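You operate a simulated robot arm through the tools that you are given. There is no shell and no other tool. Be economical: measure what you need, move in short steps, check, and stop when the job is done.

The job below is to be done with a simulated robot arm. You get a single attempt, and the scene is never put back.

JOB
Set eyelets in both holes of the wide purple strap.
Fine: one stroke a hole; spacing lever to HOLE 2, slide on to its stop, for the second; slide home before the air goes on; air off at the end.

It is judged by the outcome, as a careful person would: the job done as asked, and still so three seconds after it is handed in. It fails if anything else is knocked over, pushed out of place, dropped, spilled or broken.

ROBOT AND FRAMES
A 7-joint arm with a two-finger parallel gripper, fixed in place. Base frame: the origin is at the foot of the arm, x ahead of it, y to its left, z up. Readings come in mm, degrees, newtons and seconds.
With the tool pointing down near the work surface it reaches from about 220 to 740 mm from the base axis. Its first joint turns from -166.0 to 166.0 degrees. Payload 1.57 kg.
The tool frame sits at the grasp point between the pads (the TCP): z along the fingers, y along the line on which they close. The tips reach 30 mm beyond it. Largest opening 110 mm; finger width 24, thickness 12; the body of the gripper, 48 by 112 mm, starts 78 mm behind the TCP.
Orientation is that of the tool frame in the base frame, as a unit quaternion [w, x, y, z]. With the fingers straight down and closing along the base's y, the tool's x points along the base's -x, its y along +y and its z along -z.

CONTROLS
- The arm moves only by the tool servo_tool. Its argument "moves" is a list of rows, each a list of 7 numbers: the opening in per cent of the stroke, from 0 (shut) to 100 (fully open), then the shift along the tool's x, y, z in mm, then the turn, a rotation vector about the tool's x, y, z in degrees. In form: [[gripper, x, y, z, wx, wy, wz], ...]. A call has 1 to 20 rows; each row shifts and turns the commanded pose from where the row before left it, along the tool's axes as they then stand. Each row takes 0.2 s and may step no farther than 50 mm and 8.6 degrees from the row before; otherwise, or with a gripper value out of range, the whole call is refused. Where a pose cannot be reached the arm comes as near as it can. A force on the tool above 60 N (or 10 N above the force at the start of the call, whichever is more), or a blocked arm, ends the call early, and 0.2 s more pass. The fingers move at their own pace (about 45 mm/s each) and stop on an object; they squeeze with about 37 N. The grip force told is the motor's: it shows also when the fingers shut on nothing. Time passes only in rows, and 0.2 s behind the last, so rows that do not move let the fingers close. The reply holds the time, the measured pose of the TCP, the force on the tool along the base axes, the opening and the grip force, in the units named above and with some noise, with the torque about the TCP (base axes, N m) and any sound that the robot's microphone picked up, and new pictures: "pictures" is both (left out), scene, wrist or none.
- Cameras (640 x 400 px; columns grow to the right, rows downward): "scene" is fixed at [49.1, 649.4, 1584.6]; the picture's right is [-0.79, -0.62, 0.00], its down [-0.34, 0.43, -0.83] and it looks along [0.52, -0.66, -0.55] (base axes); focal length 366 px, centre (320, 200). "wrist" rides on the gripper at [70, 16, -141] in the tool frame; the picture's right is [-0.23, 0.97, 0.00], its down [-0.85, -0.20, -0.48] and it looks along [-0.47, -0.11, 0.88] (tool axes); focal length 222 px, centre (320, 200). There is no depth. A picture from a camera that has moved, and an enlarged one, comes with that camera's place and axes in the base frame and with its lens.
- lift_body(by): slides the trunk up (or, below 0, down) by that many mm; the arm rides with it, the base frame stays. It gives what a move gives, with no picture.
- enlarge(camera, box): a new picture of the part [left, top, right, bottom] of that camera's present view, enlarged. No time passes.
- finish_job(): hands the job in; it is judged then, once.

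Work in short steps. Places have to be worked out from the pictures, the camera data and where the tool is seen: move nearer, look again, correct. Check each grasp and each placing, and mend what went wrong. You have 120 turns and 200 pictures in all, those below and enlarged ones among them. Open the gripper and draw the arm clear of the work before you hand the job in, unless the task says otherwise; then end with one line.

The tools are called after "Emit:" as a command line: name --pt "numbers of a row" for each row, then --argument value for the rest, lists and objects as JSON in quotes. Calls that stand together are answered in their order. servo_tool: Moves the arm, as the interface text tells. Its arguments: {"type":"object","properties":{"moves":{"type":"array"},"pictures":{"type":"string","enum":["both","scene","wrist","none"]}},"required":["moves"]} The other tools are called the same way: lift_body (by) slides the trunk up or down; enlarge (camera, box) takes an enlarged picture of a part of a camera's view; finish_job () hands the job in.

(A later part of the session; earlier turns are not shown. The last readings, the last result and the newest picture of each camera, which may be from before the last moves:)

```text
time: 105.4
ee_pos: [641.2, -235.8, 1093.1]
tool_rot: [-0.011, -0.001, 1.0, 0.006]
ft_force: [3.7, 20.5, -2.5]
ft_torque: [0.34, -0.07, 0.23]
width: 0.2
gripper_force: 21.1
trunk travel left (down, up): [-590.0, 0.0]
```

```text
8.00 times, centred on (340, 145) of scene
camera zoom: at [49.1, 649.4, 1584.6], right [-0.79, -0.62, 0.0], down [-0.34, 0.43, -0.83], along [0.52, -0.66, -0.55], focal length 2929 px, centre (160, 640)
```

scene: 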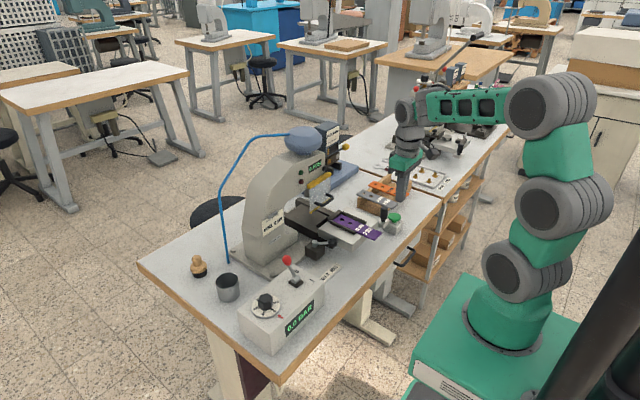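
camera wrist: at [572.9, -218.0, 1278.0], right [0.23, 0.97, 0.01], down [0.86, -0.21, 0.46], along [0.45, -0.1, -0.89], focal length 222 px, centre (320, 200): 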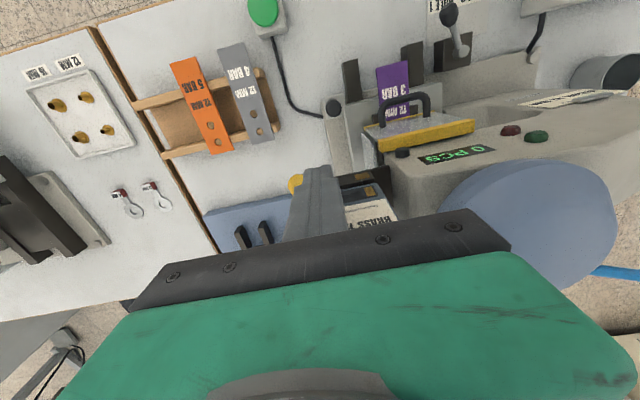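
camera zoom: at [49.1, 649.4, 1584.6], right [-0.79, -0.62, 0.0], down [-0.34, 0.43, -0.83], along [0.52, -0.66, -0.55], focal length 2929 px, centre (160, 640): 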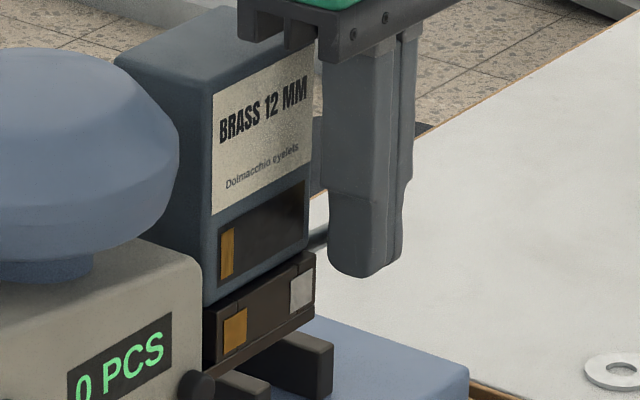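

20 N resistance. One more small push to see if it yields.

Emit:
servo_tool --pt "0 0 -2 0 0 0 0" --pt "0 0 -1.5 0 0 0 0" --pt "0 0 0 0 0 0 0" --pictures "none"

Emit:
enlarge --camera "scene" --box '[310, 120, 370, 170]'

```text
time: 106.2
ee_pos: [641.8, -235.0, 1092.9]
tool_rot: [-0.012, -0.001, 1.0, 0.006]
ft_force: [1.6, 39.3, -8.5]
ft_torque: [0.7, 0.06, 0.42]
width: 0.0
gripper_force: 21.0
trunk travel left (down, up): [-590.0, 0.0]
```

```text
8.00 times, centred on (340, 145) of scene
camera zoom: at [49.1, 649.4, 1584.6], right [-0.79, -0.62, 0.0], down [-0.34, 0.43, -0.83], along [0.52, -0.66, -0.55], focal length 2929 px, centre (160, 640)
```

zoom: 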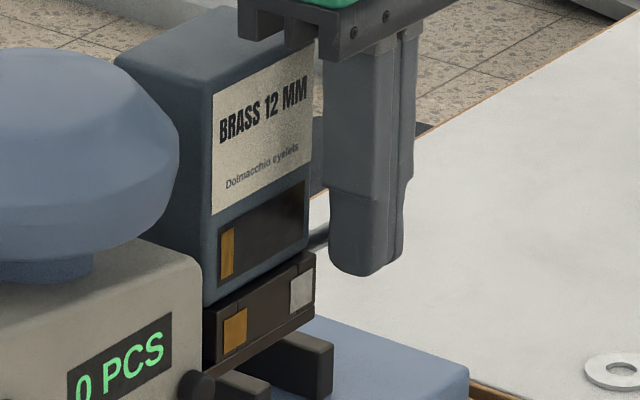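

It doesn't slide. But reviewing the first pull: the torque (contact at x≈680, ~80 mm above TCP) shows my gripper body hit the magazine box top, so the lever never completed its throw. I'll redo it at yaw 0 with the body clear in front of the box.

Emit:
servo_tool --pt "0 0 5 0 0 0 0" --pt "0 0 0 -25 0.7 -1.4 0.1" --pt "0 0 0 -20 0 0 0" --pt "0 -1 -25 0 0 0 0" --pt "0 0 0 0 0 0 0" --pictures "none"

```text
time: 107.4
ee_pos: [643.6, -260.9, 1139.2]
tool_rot: [0.003, 0.0, 1.0, -0.001]
ft_force: [0.0, -0.1, -0.4]
ft_torque: [0.0, 0.02, 0.0]
width: 0.0
gripper_force: 21.2
trunk travel left (down, up): [-590.0, 0.0]
```

Now press the lever down fully.

Emit:
servo_tool --pt "0 0 3 20 0 0 0" --pt "0 0 0 12 0 0 0" --pt "0 0 0 12 0 0 0" --pt "0 0 0 12 0 0 0" --pt "0 0 0 10 0 0 0" --pt "0 0 0 8 0 0 0" --pt "0 0 0 8 0 0 0" --pictures "none"

Emit:
enlarge --camera "scene" --box '[310, 120, 370, 170]'

```text
time: 109.0
ee_pos: [640.8, -258.2, 1068.9]
tool_rot: [0.012, 0.003, 1.0, -0.004]
ft_force: [-5.5, -3.2, 46.7]
ft_torque: [0.95, -0.66, -0.23]
width: 0.0
gripper_force: 21.1
trunk travel left (down, up): [-590.0, 0.0]
```

```text
8.00 times, centred on (340, 145) of scene
camera zoom: at [49.1, 649.4, 1584.6], right [-0.79, -0.62, 0.0], down [-0.34, 0.43, -0.83], along [0.52, -0.66, -0.55], focal length 2929 px, centre (160, 640)
```

zoom: 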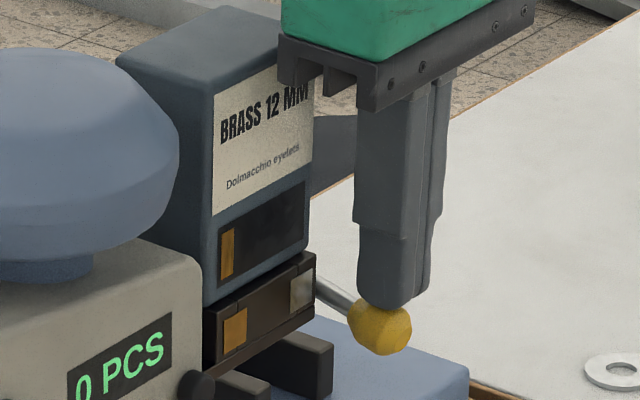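

Same stop height both times, so it's the true end of throw. Hold it there for a couple of seconds and look at the magazine.

Emit:
servo_tool --pt "0 0 0 0 0 0 0" --pt "0 0 0 0 0 0 0" --pt "0 0 0 0 0 0 0" --pt "0 0 0 0 0 0 0" --pt "0 0 0 0 0 0 0" --pt "0 0 0 0 0 0 0" --pt "0 0 0 0 0 0 0" --pt "0 0 0 0 0 0 0" --pictures "none"

Emit:
servo_tool --pt "0 0 0 -10 0 0 0" --pt "0 0 0 -20 0 0 0" --pt "0 0 0 -30 0 0 0" --pt "0 30 0 -10 0 0 0" --pt "0 40 0 0 0 0 0" --pictures "none"

Emit:
enlarge --camera "scene" --box '[310, 120, 360, 185]'

```text
time: 110.8
ee_pos: [643.0, -258.4, 1069.5]
tool_rot: [0.012, 0.002, 1.0, -0.004]
ft_force: [-3.2, -8.8, 53.1]
ft_torque: [0.37, -0.83, -0.09]
width: 0.0
gripper_force: 20.9
trunk travel left (down, up): [-590.0, 0.0]
```

```text
time: 112.0
ee_pos: [571.7, -260.7, 1127.9]
tool_rot: [0.002, 0.001, 1.0, 0.0]
ft_force: [-0.6, -0.1, -0.6]
ft_torque: [-0.01, 0.01, 0.0]
width: 0.2
gripper_force: 21.3
trunk travel left (down, up): [-590.0, 0.0]
```

```text
6.15 times, centred on (335, 152) of scene
camera zoom: at [49.1, 649.4, 1584.6], right [-0.79, -0.62, 0.0], down [-0.34, 0.43, -0.83], along [0.52, -0.66, -0.55], focal length 2253 px, centre (228, 492)
```

zoom: 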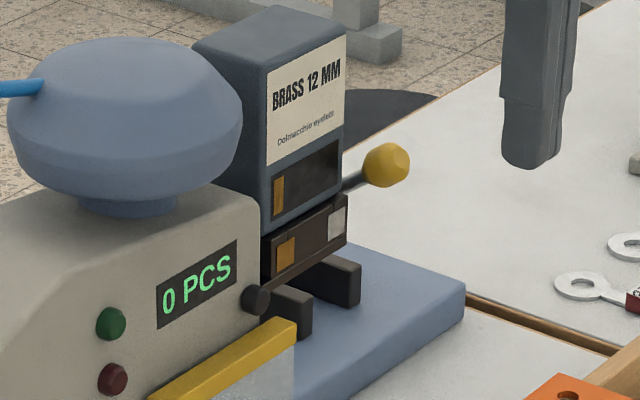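

No change. Proceed: air on (slide is home), then check display and lamps. Travel over to behind the red lever (knob ≈ (530,170,967), leaning to 0; I is toward -x).

Emit:
servo_tool --pt "0 45 15 0 0 0 0" --pt "0 45 15 0 0 0 0" --pt "0 0 45 0 0 0 0" --pt "0 0 45 0 0 0 0" --pt "0 0 45 0 0 0 0" --pt "0 0 45 0 0 0 0" --pt "0 0 45 0 0 0 0" --pt "0 0 45 0 0 0 0" --pt "0 0 45 0 0 0 0" --pt "0 0 45 0 0 0 0" --pt "0 -37 41 0 0 0 0" --pt "0 -45 0 10 0 0 0" --pt "0 0 0 45 0 0 0" --pt "0 0 0 30 0 0 0" --pictures "both"

```text
refused: row 11 steps farther than a row can; nothing moved
```

Emit:
servo_tool --pt "0 45 15 0 0 0 0" --pt "0 45 15 0 0 0 0" --pt "0 0 45 0 0 0 0" --pt "0 0 45 0 0 0 0" --pt "0 0 45 0 0 0 0" --pt "0 0 45 0 0 0 0" --pt "0 0 45 0 0 0 0" --pt "0 0 45 0 0 0 0" --pt "0 0 45 0 0 0 0" --pt "0 0 45 0 0 0 0" --pt "0 0 41 0 0 0 0" --pt "0 -40 0 0 0 0 0" --pt "0 -42 0 10 0 0 0" --pt "0 0 0 45 0 0 0" --pt "0 0 0 30 0 0 0" --pictures "both"

```text
time: 115.2
ee_pos: [568.6, 173.4, 1043.8]
tool_rot: [0.003, 0.002, 1.0, 0.0]
ft_force: [0.2, 0.3, -0.2]
ft_torque: [-0.01, -0.03, -0.02]
width: 0.2
gripper_force: 21.6
trunk travel left (down, up): [-590.0, 0.0]
camera wrist: at [499.3, 187.9, 1184.5], right [0.23, 0.97, 0.0], down [0.85, -0.2, 0.48], along [0.47, -0.11, -0.88], focal length 222 px, centre (320, 200)
```

scene: 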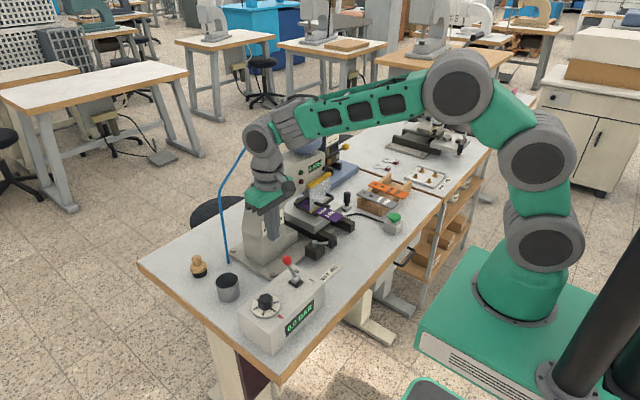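
wrist: 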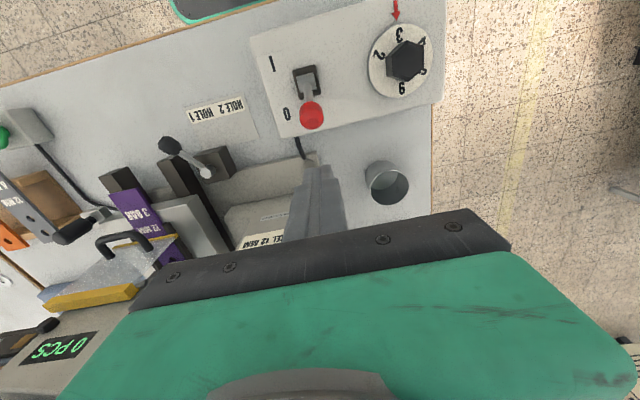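

Knob confirmed at (529,172). Descend behind it and push toward I (-x).

Emit:
servo_tool --pt "0 0 0 35 0 0 0" --pt "0 0 0 30 0 0 0" --pt "0 10 0 0 0 0 0" --pt "0 10 0 0 0 0 0" --pt "0 10 0 0 0 0 0" --pt "0 10 0 0 0 0 0" --pt "0 10 0 0 0 0 0" --pt "0 10 0 0 0 0 0" --pt "0 0 0 0 0 0 0" --pictures "none"

Emit:
enlarge --camera "scene" --box '[230, 240, 350, 340]'

```text
time: 117.2
ee_pos: [504.9, 174.4, 977.6]
tool_rot: [0.003, 0.002, 1.0, 0.0]
ft_force: [0.9, 0.5, -0.2]
ft_torque: [-0.02, 0.02, -0.01]
width: 0.1
gripper_force: 21.3
trunk travel left (down, up): [-590.0, 0.0]
```

```text
4.00 times, centred on (290, 290) of scene
camera zoom: at [49.1, 649.4, 1584.6], right [-0.79, -0.62, 0.0], down [-0.34, 0.43, -0.83], along [0.52, -0.66, -0.55], focal length 1464 px, centre (440, -160)
```

zoom: 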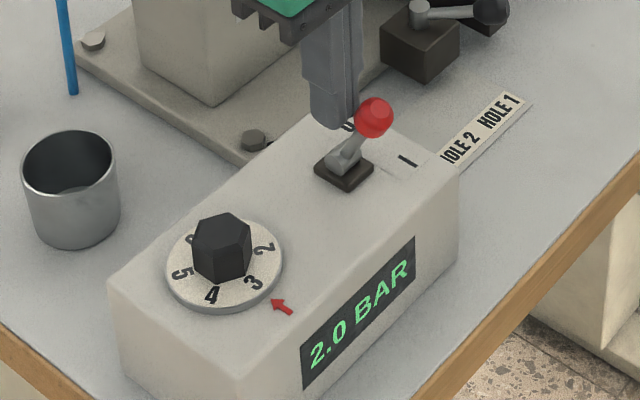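

Air lever went over to I. Display 2.0 BAR - may still be rising; back the finger off and wait.

Emit:
servo_tool --pt "0 -20 0 -10 0 0 0" --pt "0 -10 0 -40 0 0 0" --pt "0 0 0 -40 0 0 0" --pt "0 0 0 0 0 0 0" --pt "0 0 0 0 0 0 0" --pt "0 0 0 0 0 0 0" --pictures "none"

Emit:
enlarge --camera "scene" --box '[230, 250, 340, 340]'

Emit:
enlarge --camera "scene" --box '[285, 120, 365, 215]'

```text
time: 118.6
ee_pos: [536.0, 173.3, 1065.5]
tool_rot: [0.002, 0.003, 1.0, 0.0]
ft_force: [0.3, -0.6, 0.1]
ft_torque: [-0.02, -0.02, -0.01]
width: 0.1
gripper_force: 21.2
trunk travel left (down, up): [-590.0, 0.0]
```

```text
4.44 times, centred on (285, 295) of scene
camera zoom: at [49.1, 649.4, 1584.6], right [-0.79, -0.62, 0.0], down [-0.34, 0.43, -0.83], along [0.52, -0.66, -0.55], focal length 1627 px, centre (476, -222)
```

zoom: 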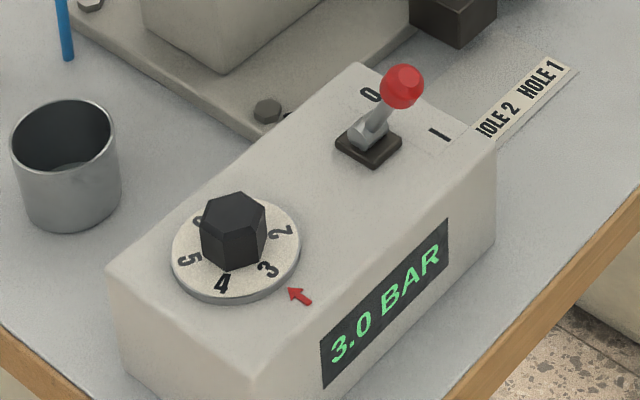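

```text
4.21 times, centred on (325, 168) of scene
camera zoom: at [49.1, 649.4, 1584.6], right [-0.79, -0.62, 0.0], down [-0.34, 0.43, -0.83], along [0.52, -0.66, -0.55], focal length 1542 px, centre (299, 337)
```

zoom: 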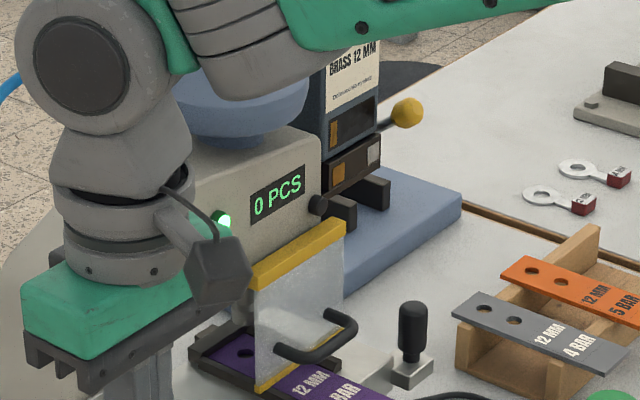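

3.0 BAR, green lamp lit — ready. The yellow lever may only work with air on, so I try one full pull now, before any stroke, watching the magazine label.

Emit:
servo_tool --pt "0 25 0 -40 0 0 0" --pt "0 29 0 -25 0 0 0" --pt "0 0 -45 0 0 0 0" --pt "0 0 -45 0 0 0 0" --pt "0 0 -45 0 0 0 0" --pt "0 0 -45 0 0 0 0" --pt "0 0 -45 0 0 0 0" --pt "0 0 -45 0 0 0 0" --pt "0 0 -45 0 0 0 0" --pt "0 0 -45 0 0 0 0" --pt "0 0 -45 0 0 0 0" --pt "0 0 -28 0 0 0 0" --pt "0 -45 0 0 0 0 0" --pt "0 -45 0 0 0 0 0" --pt "0 -45 0 0 0 0 0" --pt "0 -24 0 0 0 0 0" --pt "0 0 0 0 0 0 0" --pictures "none"

```text
time: 122.2
ee_pos: [639.8, -260.9, 1133.6]
tool_rot: [0.002, 0.001, 1.0, -0.001]
ft_force: [0.3, -0.3, -0.6]
ft_torque: [0.0, 0.01, 0.03]
width: 0.3
gripper_force: 21.3
trunk travel left (down, up): [-590.0, 0.0]
```

Emit:
servo_tool --pt "0 0 3 20 0 0 0" --pt "0 0 0 12 0 0 0" --pt "0 0 0 12 0 0 0" --pt "0 0 0 12 0 0 0" --pt "0 0 0 8 0 0 0" --pt "0 0 0 3 0 0 0" --pt "0 0 0 0 0 0 0" --pt "0 0 0 0 0 0 0" --pictures "none"

Emit:
enlarge --camera "scene" --box '[290, 120, 360, 215]'

```text
time: 124.0
ee_pos: [640.7, -257.2, 1069.7]
tool_rot: [0.007, 0.001, 1.0, -0.002]
ft_force: [5.5, 1.2, 28.2]
ft_torque: [0.44, -0.7, -0.05]
width: 0.1
gripper_force: 21.2
trunk travel left (down, up): [-590.0, 0.0]
```

```text
4.21 times, centred on (325, 168) of scene
camera zoom: at [49.1, 649.4, 1584.6], right [-0.79, -0.62, 0.0], down [-0.34, 0.43, -0.83], along [0.52, -0.66, -0.55], focal length 1542 px, centre (299, 337)
```

zoom: 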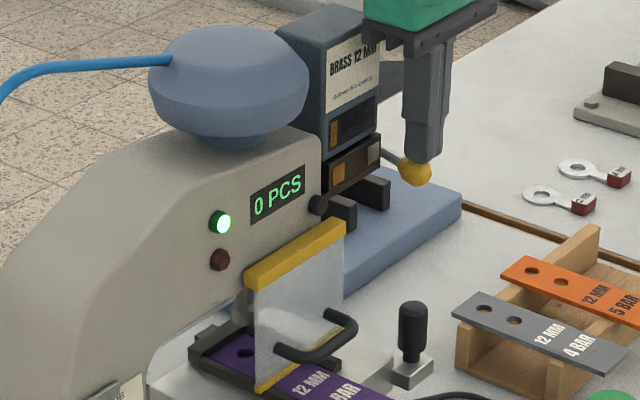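

Emit:
enlarge --camera "scene" --box '[325, 135, 355, 170]'

Emit:
servo_tool --pt "0 0 0 -6 0 0 0" --pt "0 0 0 -10 0 0 0" --pt "0 0 0 -20 0 0 0" --pt "0 0 0 -25 0 0 0" --pt "0 35 0 0 0 0 0" --pictures "none"

Emit:
enlarge --camera "scene" --box '[325, 135, 355, 170]'

```text
11.43 times, centred on (340, 152) of scene
camera zoom: at [49.1, 649.4, 1584.6], right [-0.79, -0.62, 0.0], down [-0.34, 0.43, -0.83], along [0.52, -0.66, -0.55], focal length 4184 px, centre (91, 743)
```

zoom: 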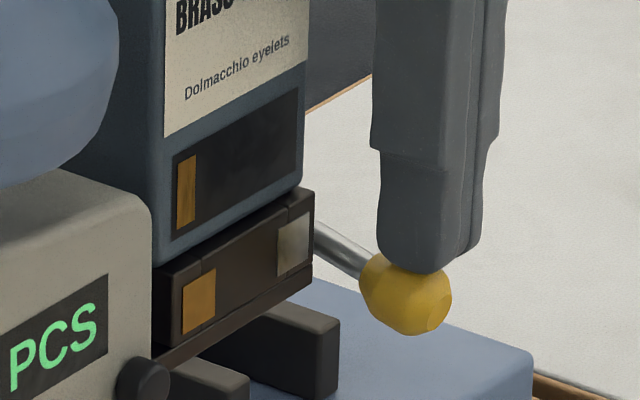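

```text
time: 125.2
ee_pos: [603.6, -259.7, 1128.0]
tool_rot: [0.003, 0.002, 1.0, 0.0]
ft_force: [0.8, 0.7, 0.0]
ft_torque: [-0.03, -0.01, 0.0]
width: 0.0
gripper_force: 21.2
trunk travel left (down, up): [-590.0, 0.0]
```

```text
11.43 times, centred on (340, 152) of scene
camera zoom: at [49.1, 649.4, 1584.6], right [-0.79, -0.62, 0.0], down [-0.34, 0.43, -0.83], along [0.52, -0.66, -0.55], focal length 4184 px, centre (91, 743)
```

zoom: 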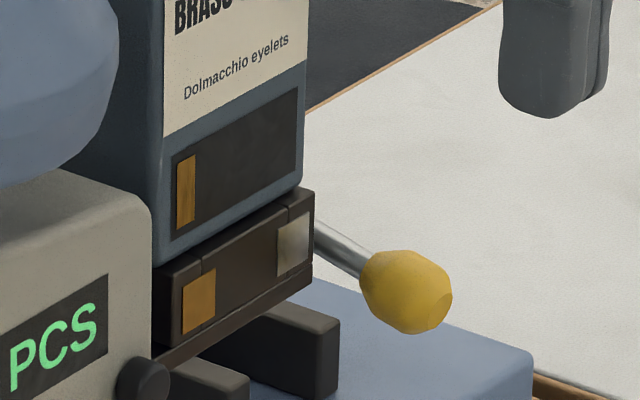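

This time (gentle release) the lever stayed down, so it is a two-position lever. I take the identical zoom as at the start to compare the chips and window.

Emit:
enlarge --camera "scene" --box '[325, 140, 351, 166]'

Emit:
enlarge --camera "wrist" --box '[240, 130, 440, 240]'

```text
15.38 times, centred on (338, 153) of scene
camera zoom: at [49.1, 649.4, 1584.6], right [-0.79, -0.62, 0.0], down [-0.34, 0.43, -0.83], along [0.52, -0.66, -0.55], focal length 5632 px, centre (43, 923)
```

zoom: 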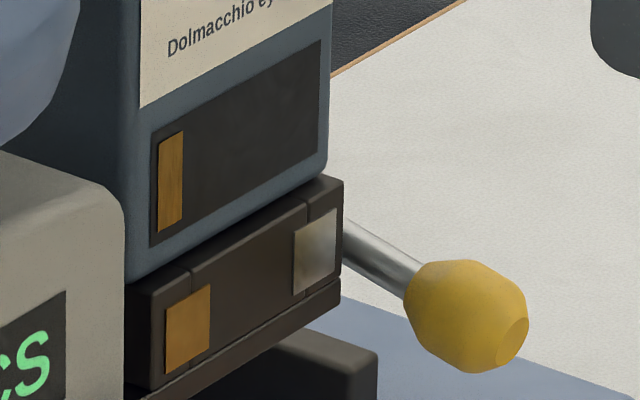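

```text
3.20 times, centred on (340, 185) of wrist
camera zoom: at [534.5, -244.6, 1269.0], right [0.23, 0.97, 0.0], down [0.85, -0.2, 0.48], along [0.47, -0.11, -0.88], focal length 711 px, centre (256, 248)
```

zoom: 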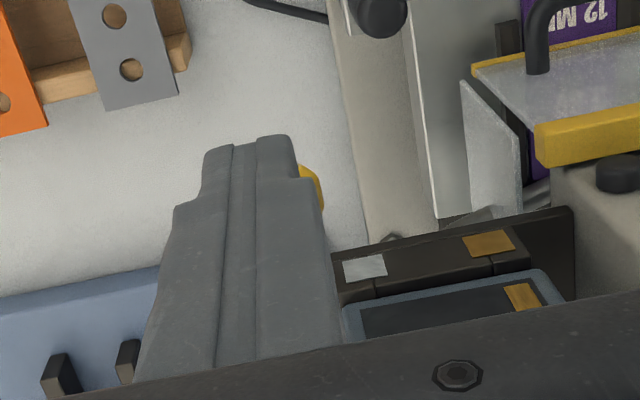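

The box seems shifted slightly (~1.5 mm) compared with the start. Wait 2 s and compare once more.

Emit:
servo_tool --pt "0 0 0 0 0 0 0" --pt "0 0 0 0 0 0 0" --pt "0 0 0 0 0 0 0" --pt "0 0 0 0 0 0 0" --pt "0 0 0 0 0 0 0" --pt "0 0 0 0 0 0 0" --pt "0 0 0 0 0 0 0" --pt "0 0 0 0 0 0 0" --pictures "none"

Emit:
enlarge --camera "scene" --box '[318, 115, 358, 170]'

```text
time: 127.0
ee_pos: [605.7, -260.3, 1126.9]
tool_rot: [0.002, 0.003, 1.0, 0.0]
ft_force: [0.0, 0.8, -0.1]
ft_torque: [0.0, 0.03, 0.03]
width: 0.2
gripper_force: 20.8
trunk travel left (down, up): [-590.0, 0.0]
```

```text
7.27 times, centred on (338, 142) of scene
camera zoom: at [49.1, 649.4, 1584.6], right [-0.79, -0.62, 0.0], down [-0.34, 0.43, -0.83], along [0.52, -0.66, -0.55], focal length 2663 px, centre (189, 618)
```

zoom: 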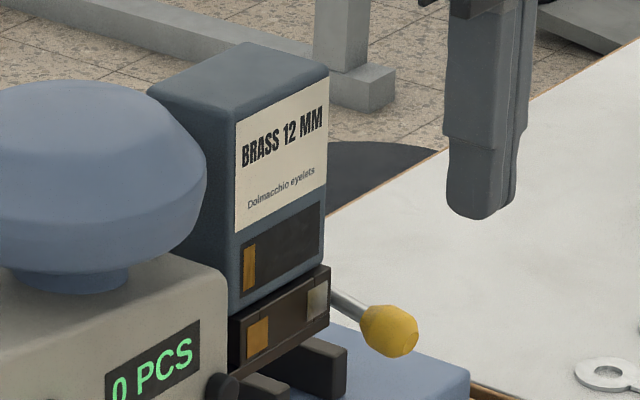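

I need a proper close look at the magazine. Move back and yaw -90° for the side-front view used before.

Emit:
servo_tool --pt "0 45 10 0 0 0 0" --pt "0 45 10 0 0 0 0" --pt "0 45 10 0 0 0 0" --pt "0 25 20 -40 0 0 0" --pt "0 0 30 -30 0 0 0" --pt "0 0 0 0 0 0 -8.5" --pt "0 0 0 0 0 0 -8.5" --pt "0 0 0 0 0 0 -8.5" --pt "0 0 0 0 0 0 -8.5" --pt "0 0 0 0 0 0 -8.5" --pt "0 0 0 0 0 0 -8.5" --pt "0 0 0 0 0 0 -8.5" --pt "0 0 0 0 0 0 -8.5" --pt "0 0 0 0 0 0 -8.5" --pt "0 0 0 0 0 0 -8.5" --pt "0 0 0 0 0 0 -5" --pictures "wrist"

Emit:
enlarge --camera "wrist" --box '[40, 70, 200, 210]'

```text
refused: row 4 steps farther than a row can; nothing moved
```

```text
2.86 times, centred on (120, 140) of wrist
camera zoom: at [535.4, -244.6, 1269.0], right [0.23, 0.97, 0.0], down [0.85, -0.2, 0.48], along [0.47, -0.11, -0.88], focal length 635 px, centre (891, 371)
```

zoom: 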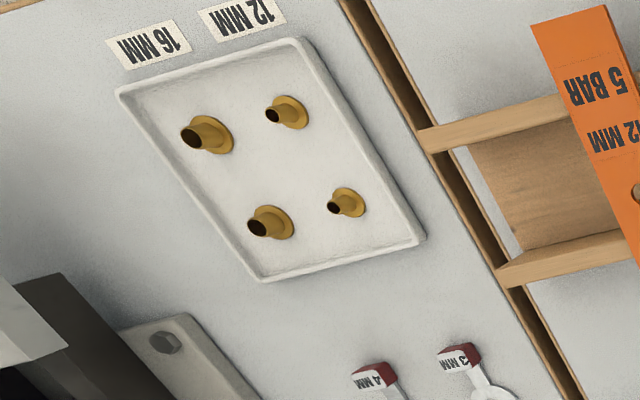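

Emit:
servo_tool --pt "0 45 10 0 0 0 0" --pt "0 45 10 0 0 0 0" --pt "0 45 10 0 0 0 0" --pt "0 20 20 -35 0 0 0" --pt "0 0 30 -30 0 0 0" --pt "0 0 0 0 0 0 -8.5" --pt "0 0 0 0 0 0 -8.5" --pt "0 0 0 0 0 0 -8.5" --pt "0 0 0 0 0 0 -8.5" --pt "0 0 0 0 0 0 -8.5" --pt "0 0 0 0 0 0 -8.5" --pt "0 0 0 0 0 0 -8.5" --pt "0 0 0 0 0 0 -8.5" --pt "0 0 0 0 0 0 -8.5" --pt "0 0 0 0 0 0 -8.5" --pt "0 0 0 0 0 0 -5" --pictures "wrist"

Emit:
enlarge --camera "wrist" --box '[40, 70, 220, 220]'

```text
time: 130.4
ee_pos: [448.9, -175.6, 1191.1]
tool_rot: [0.001, -0.707, 0.707, -0.002]
ft_force: [-0.7, 0.2, -0.5]
ft_torque: [0.02, 0.05, -0.01]
width: 0.0
gripper_force: 21.2
trunk travel left (down, up): [-590.0, 0.0]
camera wrist: at [432.4, -248.0, 1332.6], right [-0.97, 0.23, 0.0], down [0.2, 0.86, 0.48], along [0.11, 0.47, -0.88], focal length 222 px, centre (320, 200)
```

wrist: 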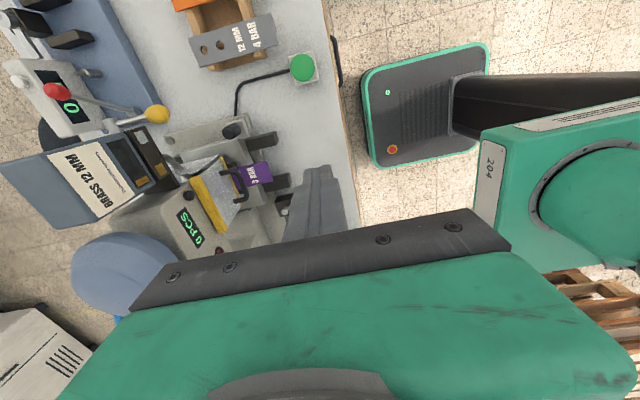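

```text
2.67 times, centred on (130, 145) of wrist
camera zoom: at [432.4, -248.0, 1332.6], right [-0.97, 0.23, 0.0], down [0.2, 0.86, 0.48], along [0.11, 0.47, -0.88], focal length 592 px, centre (827, 347)
```

zoom: 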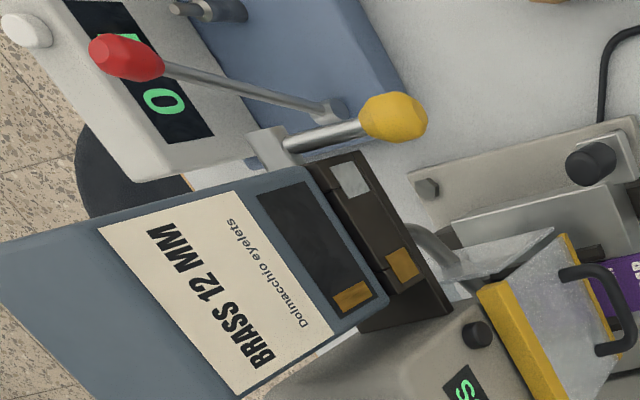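

I judge the yellow lever to be a two-position selector (gold chip / silver chip), now latched in its other position: the nickel lane as the job card demands. Now go to the green button (462,-273, top ≈ 875) and hover.

Emit:
servo_tool --pt "0 48 -7 10 0 0 0" --pt "0 48 -6 10 0 0 0" --pt "0 0 0 45 0 0 0" --pt "0 0 0 45 0 0 0" --pt "0 0 0 45 0 0 0" --pt "0 0 0 45 0 0 0" --pt "0 0 0 45 0 0 0" --pt "0 0 0 12 0 0 0" --pt "0 0 0 0 0 0 0" --pictures "none"

Emit:
enlarge --camera "scene" --box '[330, 160, 430, 240]'

```text
time: 132.4
ee_pos: [461.6, -274.0, 936.1]
tool_rot: [0.001, -0.706, 0.708, -0.002]
ft_force: [0.3, -0.1, -0.2]
ft_torque: [-0.01, 0.02, 0.02]
width: 0.0
gripper_force: 20.7
trunk travel left (down, up): [-590.0, 0.0]
```

```text
5.00 times, centred on (380, 200) of scene
camera zoom: at [49.1, 649.4, 1584.6], right [-0.79, -0.62, 0.0], down [-0.34, 0.43, -0.83], along [0.52, -0.66, -0.55], focal length 1830 px, centre (20, 200)
```

zoom: 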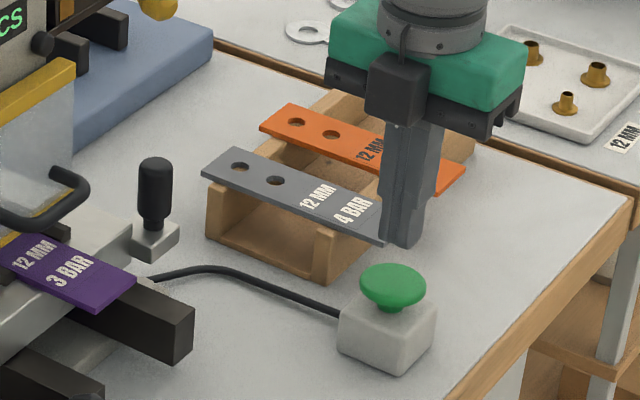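

Aligned above the button. One press down and release.

Emit:
servo_tool --pt "0 0 0 20 0 0 0" --pt "0 0 0 8 0 0 0" --pt "0 0 0 5 0 0 0" --pt "0 0 0 4 0 0 0" --pt "0 0 0 0 0 0 0" --pictures "none"

Emit:
enlarge --camera "scene" --box '[285, 125, 415, 235]'

```text
time: 133.6
ee_pos: [462.3, -273.2, 898.1]
tool_rot: [0.0, -0.706, 0.708, -0.002]
ft_force: [-0.2, -1.2, 3.6]
ft_torque: [-0.03, 0.01, -0.02]
width: 0.0
gripper_force: 21.7
trunk travel left (down, up): [-590.0, 0.0]
heard: click
```

```text
3.64 times, centred on (350, 180) of scene
camera zoom: at [49.1, 649.4, 1584.6], right [-0.79, -0.62, 0.0], down [-0.34, 0.43, -0.83], along [0.52, -0.66, -0.55], focal length 1331 px, centre (211, 273)
```

zoom: 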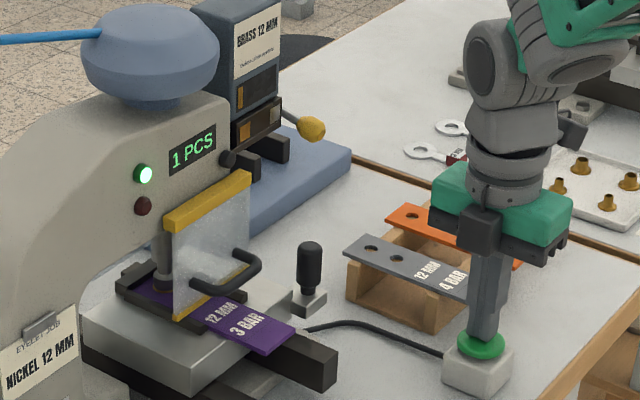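

Click heard, ram stroking, counter 1 PCS. Release the button and check.

Emit:
servo_tool --pt "0 0 0 -10 0 0 0" --pt "0 0 0 -40 0 0 0" --pt "0 0 0 -45 0 0 0" --pt "0 0 0 -45 0 0 0" --pt "0 0 0 0 0 0 0" --pictures "none"

Emit:
enlarge --camera "scene" --box '[295, 180, 345, 220]'

Emit:
enlarge --camera "scene" --box '[290, 120, 360, 180]'

```text
time: 134.8
ee_pos: [464.7, -274.4, 1038.4]
tool_rot: [0.002, -0.706, 0.708, -0.002]
ft_force: [-0.7, 1.0, 0.0]
ft_torque: [0.0, -0.02, 0.01]
width: 0.3
gripper_force: 21.3
trunk travel left (down, up): [-590.0, 0.0]
```

```text
10.00 times, centred on (320, 200) of scene
camera zoom: at [49.1, 649.4, 1584.6], right [-0.79, -0.62, 0.0], down [-0.34, 0.43, -0.83], along [0.52, -0.66, -0.55], focal length 3661 px, centre (320, 200)
```

zoom: 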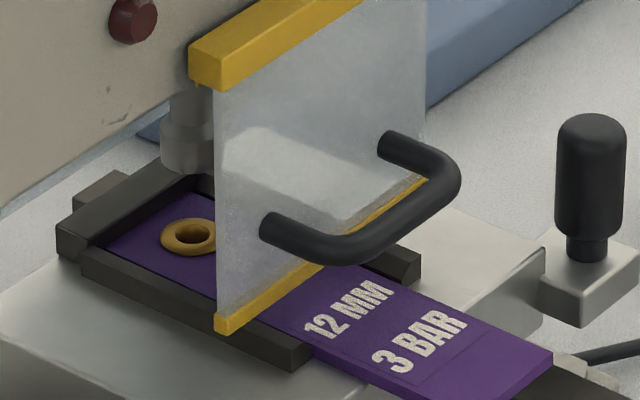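

```text
6.67 times, centred on (325, 150) of scene
camera zoom: at [49.1, 649.4, 1584.6], right [-0.79, -0.62, 0.0], down [-0.34, 0.43, -0.83], along [0.52, -0.66, -0.55], focal length 2441 px, centre (287, 533)
```

zoom: 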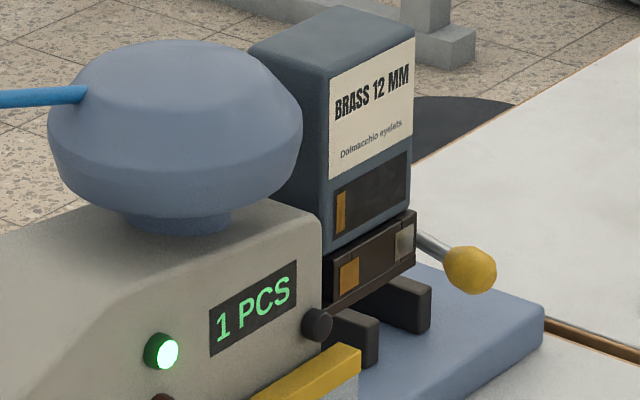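

Hole 1 now carries an eyelet (1 PCS). Next the spacing lever: ball ≈ (531,-23,892), post ≈ (575,6); HOLE 2 is toward +y. Approach on the ball's -y side.

Emit:
servo_tool --pt "0 -45 -15 0 0 0 0" --pt "0 -45 -15 0 0 0 0" --pt "0 -45 -15 0 0 0 0" --pt "0 -45 -15 0 0 0 0" --pt "0 -45 -2 0 0 0 0" --pt "0 0 0 40 0 0 0" --pt "0 0 0 40 0 0 0" --pt "0 0 0 20 0 0 0" --pt "0 0 0 0 0 0 0" --pictures "none"

Emit:
enlarge --camera "scene" --box '[280, 200, 370, 280]'

```text
time: 136.8
ee_pos: [524.4, -49.7, 937.2]
tool_rot: [0.002, -0.705, 0.709, -0.002]
ft_force: [1.3, 0.7, 0.0]
ft_torque: [0.02, 0.04, 0.02]
width: 0.0
gripper_force: 21.3
trunk travel left (down, up): [-590.0, 0.0]
```

```text
5.00 times, centred on (325, 240) of scene
camera zoom: at [49.1, 649.4, 1584.6], right [-0.79, -0.62, 0.0], down [-0.34, 0.43, -0.83], along [0.52, -0.66, -0.55], focal length 1830 px, centre (295, 0)
```

zoom: 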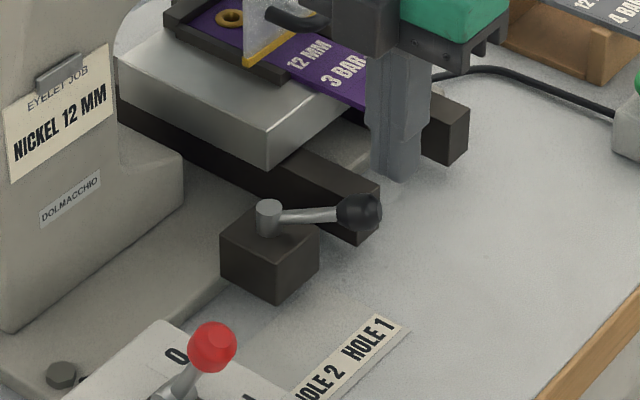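

Finger is ~22 mm to the -y side of the ball. Lower to ball height and push +y along the arc.

Emit:
servo_tool --pt "0 0 -6 15 0 0 0" --pt "0 -8 0 0 0 0 0" --pt "0 -8 2 0 0 0 0" --pt "0 -8 2 0 0 0 0" --pt "0 -8 2 0 0 0 0" --pt "0 -8 0 0 0 0 0" --pt "0 -8 0 0 0 0 0" --pt "0 0 0 0 0 0 0" --pictures "none"

Emit:
enlarge --camera "scene" --box '[280, 200, 370, 280]'

```text
time: 138.6
ee_pos: [526.4, 0.8, 923.2]
tool_rot: [0.002, -0.706, 0.708, -0.002]
ft_force: [0.5, 0.2, -0.5]
ft_torque: [0.02, 0.0, 0.0]
width: 0.0
gripper_force: 21.2
trunk travel left (down, up): [-590.0, 0.0]
```

```text
5.00 times, centred on (325, 240) of scene
camera zoom: at [49.1, 649.4, 1584.6], right [-0.79, -0.62, 0.0], down [-0.34, 0.43, -0.83], along [0.52, -0.66, -0.55], focal length 1830 px, centre (295, 0)
```

zoom: 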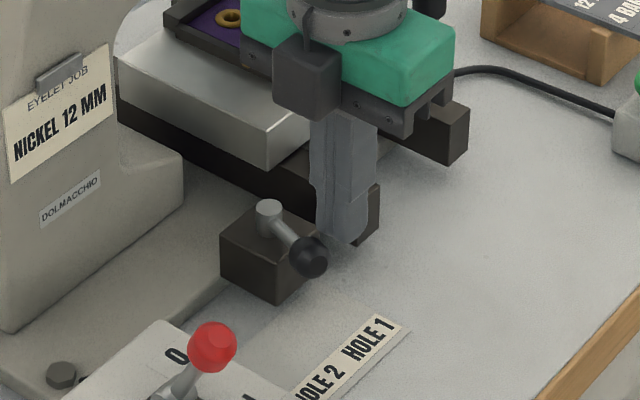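

The lever snapped over toward HOLE 2. Nudge a bit more to be sure it's fully over, then lift away.

Emit:
servo_tool --pt "0 -7 0 0 0 0 0" --pt "0 -6 0 0 0 0 0" --pt "0 -4 0 0 0 0 0" --pt "0 0 0 0 0 0 0" --pictures "none"

Emit:
enlarge --camera "scene" --box '[280, 200, 370, 280]'

```text
time: 139.6
ee_pos: [526.9, 6.8, 922.6]
tool_rot: [-0.004, -0.699, 0.715, -0.007]
ft_force: [-4.8, -47.9, 12.0]
ft_torque: [-1.29, 0.84, -0.17]
width: 0.0
gripper_force: 21.4
trunk travel left (down, up): [-590.0, 0.0]
stopped in row 4: the force on the tool passed its limit at 61 N (the readings are from after the stop); the commanded pose is now the measured one
```

```text
5.00 times, centred on (325, 240) of scene
camera zoom: at [49.1, 649.4, 1584.6], right [-0.79, -0.62, 0.0], down [-0.34, 0.43, -0.83], along [0.52, -0.66, -0.55], focal length 1830 px, centre (295, 0)
```

zoom: 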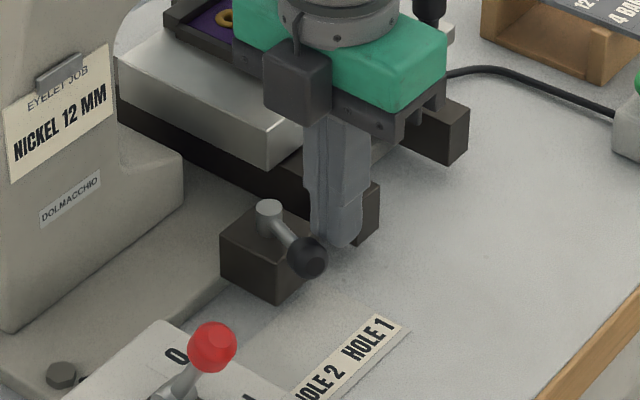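

Lever is hard over at HOLE 2. Back off, rise, rotate to yaw 0 and go to the front of the slide handle.

Emit:
servo_tool --pt "0 8 0 0 0 0 0" --pt "0 0 0 -40 0 0 0" --pt "0 0 0 -45 0 0 0" --pt "0 45 0 -35 0 0 8.5" --pt "0 0 0 0 0 0 8.5" --pt "0 0 0 0 0 0 8.5" --pt "0 0 0 0 0 0 8.5" --pt "0 0 0 0 0 0 8.5" --pt "0 0 0 0 0 0 8.5" --pt "0 0 0 0 0 0 8.5" --pt "0 0 0 0 0 0 8.5" --pt "0 0 0 0 0 0 8.5" --pt "0 0 0 0 0 0 8.5" --pt "0 0 0 0 0 0 4" --pt "0 0 0 0 0 0 0" --pictures "none"

```text
refused: row 4 steps farther than a row can; nothing moved
```

Emit:
servo_tool --pt "0 8 0 0 0 0 0" --pt "0 0 0 -40 0 0 0" --pt "0 0 0 -45 0 0 0" --pt "0 30 0 -35 0 0 8.5" --pt "0 0 0 0 0 0 8.5" --pt "0 0 0 0 0 0 8.5" --pt "0 0 0 0 0 0 8.5" --pt "0 0 0 0 0 0 8.5" --pt "0 0 0 0 0 0 8.5" --pt "0 0 0 0 0 0 8.5" --pt "0 0 0 0 0 0 8.5" --pt "0 0 0 0 0 0 8.5" --pt "0 0 0 0 0 0 8.5" --pt "0 0 0 0 0 0 4" --pt "0 0 0 0 0 0 0" --pictures "none"

```text
time: 142.8
ee_pos: [525.9, -21.9, 1043.2]
tool_rot: [0.002, -0.002, 1.0, -0.005]
ft_force: [-0.8, 0.1, -0.8]
ft_torque: [-0.01, 0.0, 0.0]
width: 0.0
gripper_force: 21.6
trunk travel left (down, up): [-590.0, 0.0]
```

Emit:
servo_tool --pt "0 0 -44 0 0 0 0" --pt "0 0 -44 0 0 0 0" --pt "0 0 -44 0 0 0 0" --pt "0 0 -43 0 0 0 0" --pt "0 -28 0 0 0 0 0" --pt "0 0 0 45 0 0 0" --pt "0 0 0 45 0 0 0" --pt "0 0 0 11 0 0 0" --pt "0 0 0 0 0 0 0" --pictures "none"

Emit:
enlarge --camera "scene" --box '[290, 140, 400, 230]'

```text
time: 144.8
ee_pos: [557.8, -200.8, 946.3]
tool_rot: [0.003, -0.003, 1.0, -0.005]
ft_force: [-0.3, -0.5, 0.1]
ft_torque: [-0.01, 0.0, -0.02]
width: 0.2
gripper_force: 21.6
trunk travel left (down, up): [-590.0, 0.0]
```

```text
4.44 times, centred on (345, 185) of scene
camera zoom: at [49.1, 649.4, 1584.6], right [-0.79, -0.62, 0.0], down [-0.34, 0.43, -0.83], along [0.52, -0.66, -0.55], focal length 1627 px, centre (209, 267)
```

zoom: 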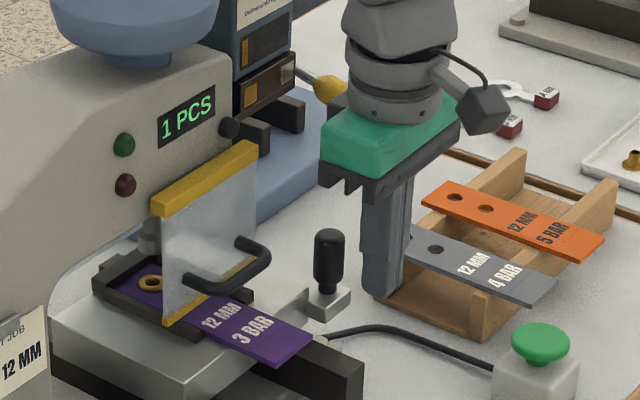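

Lamp off (slide not yet at HOLE 2 stop). Push the handle +x to the new stop.

Emit:
servo_tool --pt "0 -8 4 0 0 0 0" --pt "0 -8 0 2 0 0 0" --pt "0 -6 0 2 0 0 0" --pt "0 -6 0 0 0 0 0" --pt "0 -6 0 0 0 0 0" --pt "0 -6 0 0 0 0 0" --pt "0 -5 0 0 0 0 0" --pt "0 0 0 0 0 0 0" --pictures "none"

Emit:
enlarge --camera "scene" --box '[280, 140, 390, 230]'

```text
time: 146.6
ee_pos: [601.1, -194.8, 940.3]
tool_rot: [0.004, -0.004, 1.0, -0.006]
ft_force: [0.5, 0.6, 0.0]
ft_torque: [0.07, -0.01, -0.01]
width: 0.0
gripper_force: 21.4
trunk travel left (down, up): [-590.0, 0.0]
```

```text
4.44 times, centred on (335, 185) of scene
camera zoom: at [49.1, 649.4, 1584.6], right [-0.79, -0.62, 0.0], down [-0.34, 0.43, -0.83], along [0.52, -0.66, -0.55], focal length 1627 px, centre (253, 267)
```

zoom: 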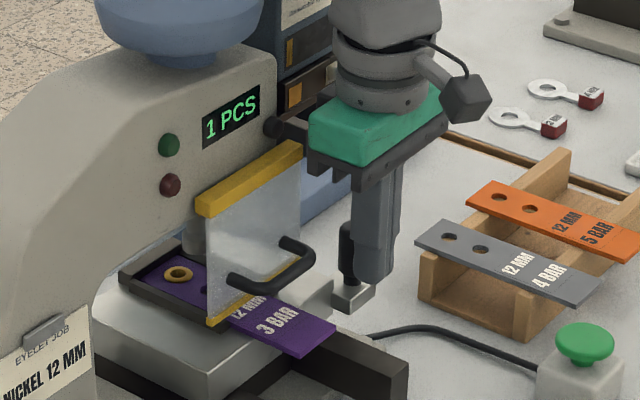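

Slide is moving, hole 2 emerging under the ram. Continue to the stop.

Emit:
servo_tool --pt "0 -4 0 0 0 0 0" --pt "0 -4 0 0 0 0 0" --pt "0 -4 0 0 0 0 0" --pt "0 -3 0 0 0 0 0" --pt "0 0 0 0 0 0 0" --pictures "none"

Emit:
enlarge --camera "scene" --box '[280, 140, 390, 230]'

```text
time: 147.8
ee_pos: [610.5, -193.3, 940.6]
tool_rot: [0.002, -0.003, 1.0, -0.006]
ft_force: [-29.2, 9.2, -0.9]
ft_torque: [-0.73, -2.45, -1.35]
width: 0.0
gripper_force: 20.9
trunk travel left (down, up): [-590.0, 0.0]
```

```text
4.44 times, centred on (335, 185) of scene
camera zoom: at [49.1, 649.4, 1584.6], right [-0.79, -0.62, 0.0], down [-0.34, 0.43, -0.83], along [0.52, -0.66, -0.55], focal length 1627 px, centre (253, 267)
```

zoom: 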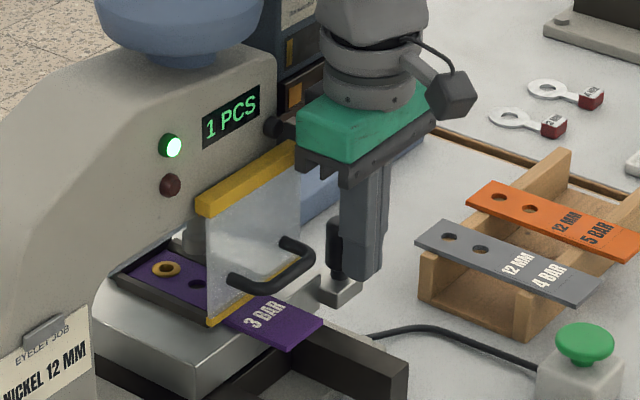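

The lamp is green, but the readings show the gripper body touching the yellow lever area rather than a clean stop. Back off, pitch the tool 17° so the body leans back, and push again to confirm the slide is on its stop.

Emit:
servo_tool --pt "0 20 0 0 0 0 0" --pt "0 0 0 0 0 -8.5 0" --pt "0 0 0 0 0 -8.5 0" --pt "0 -6 -3 1.8 0 0 0" --pt "0 -6 -3 1.8 0 0 0" --pt "0 -4 0 1.2 0 0 0" --pt "0 -3 0 0.9 0 0 0" --pt "0 -3 0 0.9 0 0 0" --pt "0 0 0 0 0 0 0" --pictures "none"

Emit:
enlarge --camera "scene" --box '[280, 120, 390, 230]'

```text
time: 149.5
ee_pos: [605.5, -195.9, 933.1]
tool_rot: [0.137, -0.004, 0.991, -0.001]
ft_force: [-30.3, -0.7, 11.3]
ft_torque: [0.01, 0.64, -0.1]
width: 0.0
gripper_force: 21.8
trunk travel left (down, up): [-590.0, 0.0]
stopped in row 8: the force on the tool passed its limit at 64 N (the readings are from after the stop); the commanded pose is now the measured one
```

```text
3.64 times, centred on (335, 175) of scene
camera zoom: at [49.1, 649.4, 1584.6], right [-0.79, -0.62, 0.0], down [-0.34, 0.43, -0.83], along [0.52, -0.66, -0.55], focal length 1331 px, centre (266, 291)
```

zoom: 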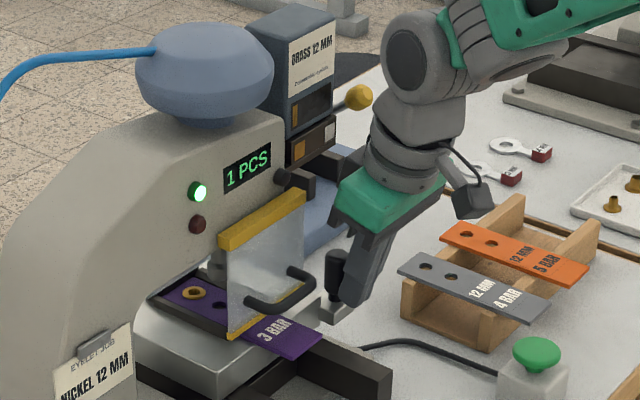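

Slide is firmly on the HOLE 2 stop (contact on handle, lamp green), and the yellow lever has returned to its original upper position. Back off and go above the green button.

Emit:
servo_tool --pt "0 25 0 -5 0 0 0" --pt "0 35 0 -25 0 7.9 0" --pt "0 20 0 -40 0 7.9 0" --pt "0 40 -20 0 0 0 0" --pt "0 30 -28 0 0 0 0" --pt "0 0 -29 0 0 0 0" --pt "0 0 0 0 0 0 0" --pictures "none"

```text
time: 151.1
ee_pos: [448.9, -275.3, 984.8]
tool_rot: [0.004, -0.002, 1.0, -0.004]
ft_force: [0.5, 0.5, -0.2]
ft_torque: [0.0, -0.03, 0.01]
width: 0.0
gripper_force: 20.7
trunk travel left (down, up): [-590.0, 0.0]
```

Move over the button centre, quick check is implicit (same coordinates as before); press once to TCP z ≈ 898 and release.

Emit:
servo_tool --pt "0 -13 2 0 0 0 0" --pt "0 0 0 40 0 0 0" --pt "0 0 0 28 0 0 0" --pt "0 0 0 8 0 0 0" --pt "0 0 0 6 0 0 0" --pt "0 0 0 5 0 0 0" --pt "0 0 0 0 0 0 0" --pt "0 0 0 -10 0 0 0" --pt "0 0 0 -40 0 0 0" --pt "0 0 0 -45 0 0 0" --pt "0 0 0 -45 0 0 0" --pictures "none"

Emit:
enlarge --camera "scene" --box '[285, 140, 365, 220]'

```text
time: 153.5
ee_pos: [464.0, -269.4, 1038.3]
tool_rot: [0.004, -0.002, 1.0, -0.003]
ft_force: [0.0, -0.3, -0.7]
ft_torque: [-0.01, -0.02, -0.01]
width: 0.0
gripper_force: 21.3
trunk travel left (down, up): [-590.0, 0.0]
heard: click
```

```text
5.00 times, centred on (325, 180) of scene
camera zoom: at [49.1, 649.4, 1584.6], right [-0.79, -0.62, 0.0], down [-0.34, 0.43, -0.83], along [0.52, -0.66, -0.55], focal length 1830 px, centre (295, 300)
```

zoom: 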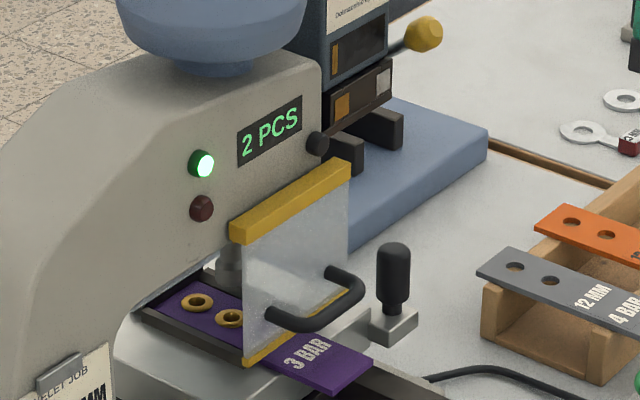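

2 PCS and both holes carry eyelets. Now air off: go to the -x side of the red lever (knob now ≈ (476,171,967)) and push +x.

Emit:
servo_tool --pt "0 24 40 0 0 0 0" --pt "0 0 45 0 0 0 0" --pt "0 0 45 0 0 0 0" --pt "0 0 45 0 0 0 0" --pt "0 0 45 0 0 0 0" --pt "0 0 45 0 0 0 0" --pt "0 0 45 0 0 0 0" --pt "0 0 45 0 0 0 0" --pt "0 0 45 0 0 0 0" --pt "0 0 41 0 0 0 0" --pt "0 0 0 30 0 0 0" --pt "0 0 0 0 0 0 0" --pictures "none"

Emit:
enlarge --camera "scene" --box '[240, 230, 350, 330]'

```text
time: 156.1
ee_pos: [434.5, 168.4, 1004.9]
tool_rot: [0.003, -0.003, 1.0, -0.003]
ft_force: [0.5, -0.6, 0.3]
ft_torque: [0.0, -0.01, 0.02]
width: 0.0
gripper_force: 21.1
trunk travel left (down, up): [-590.0, 0.0]
```

```text
4.00 times, centred on (295, 280) of scene
camera zoom: at [49.1, 649.4, 1584.6], right [-0.79, -0.62, 0.0], down [-0.34, 0.43, -0.83], along [0.52, -0.66, -0.55], focal length 1464 px, centre (420, -120)
```

zoom: 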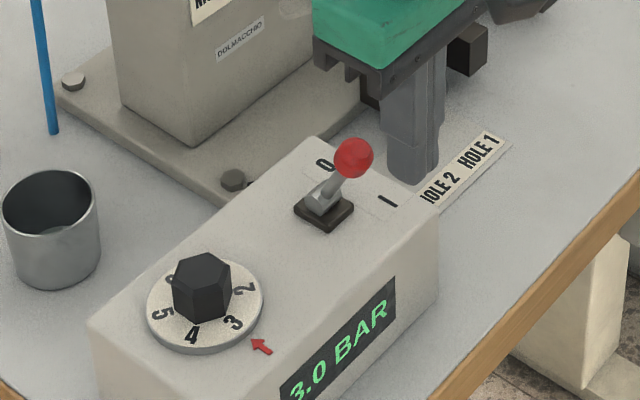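

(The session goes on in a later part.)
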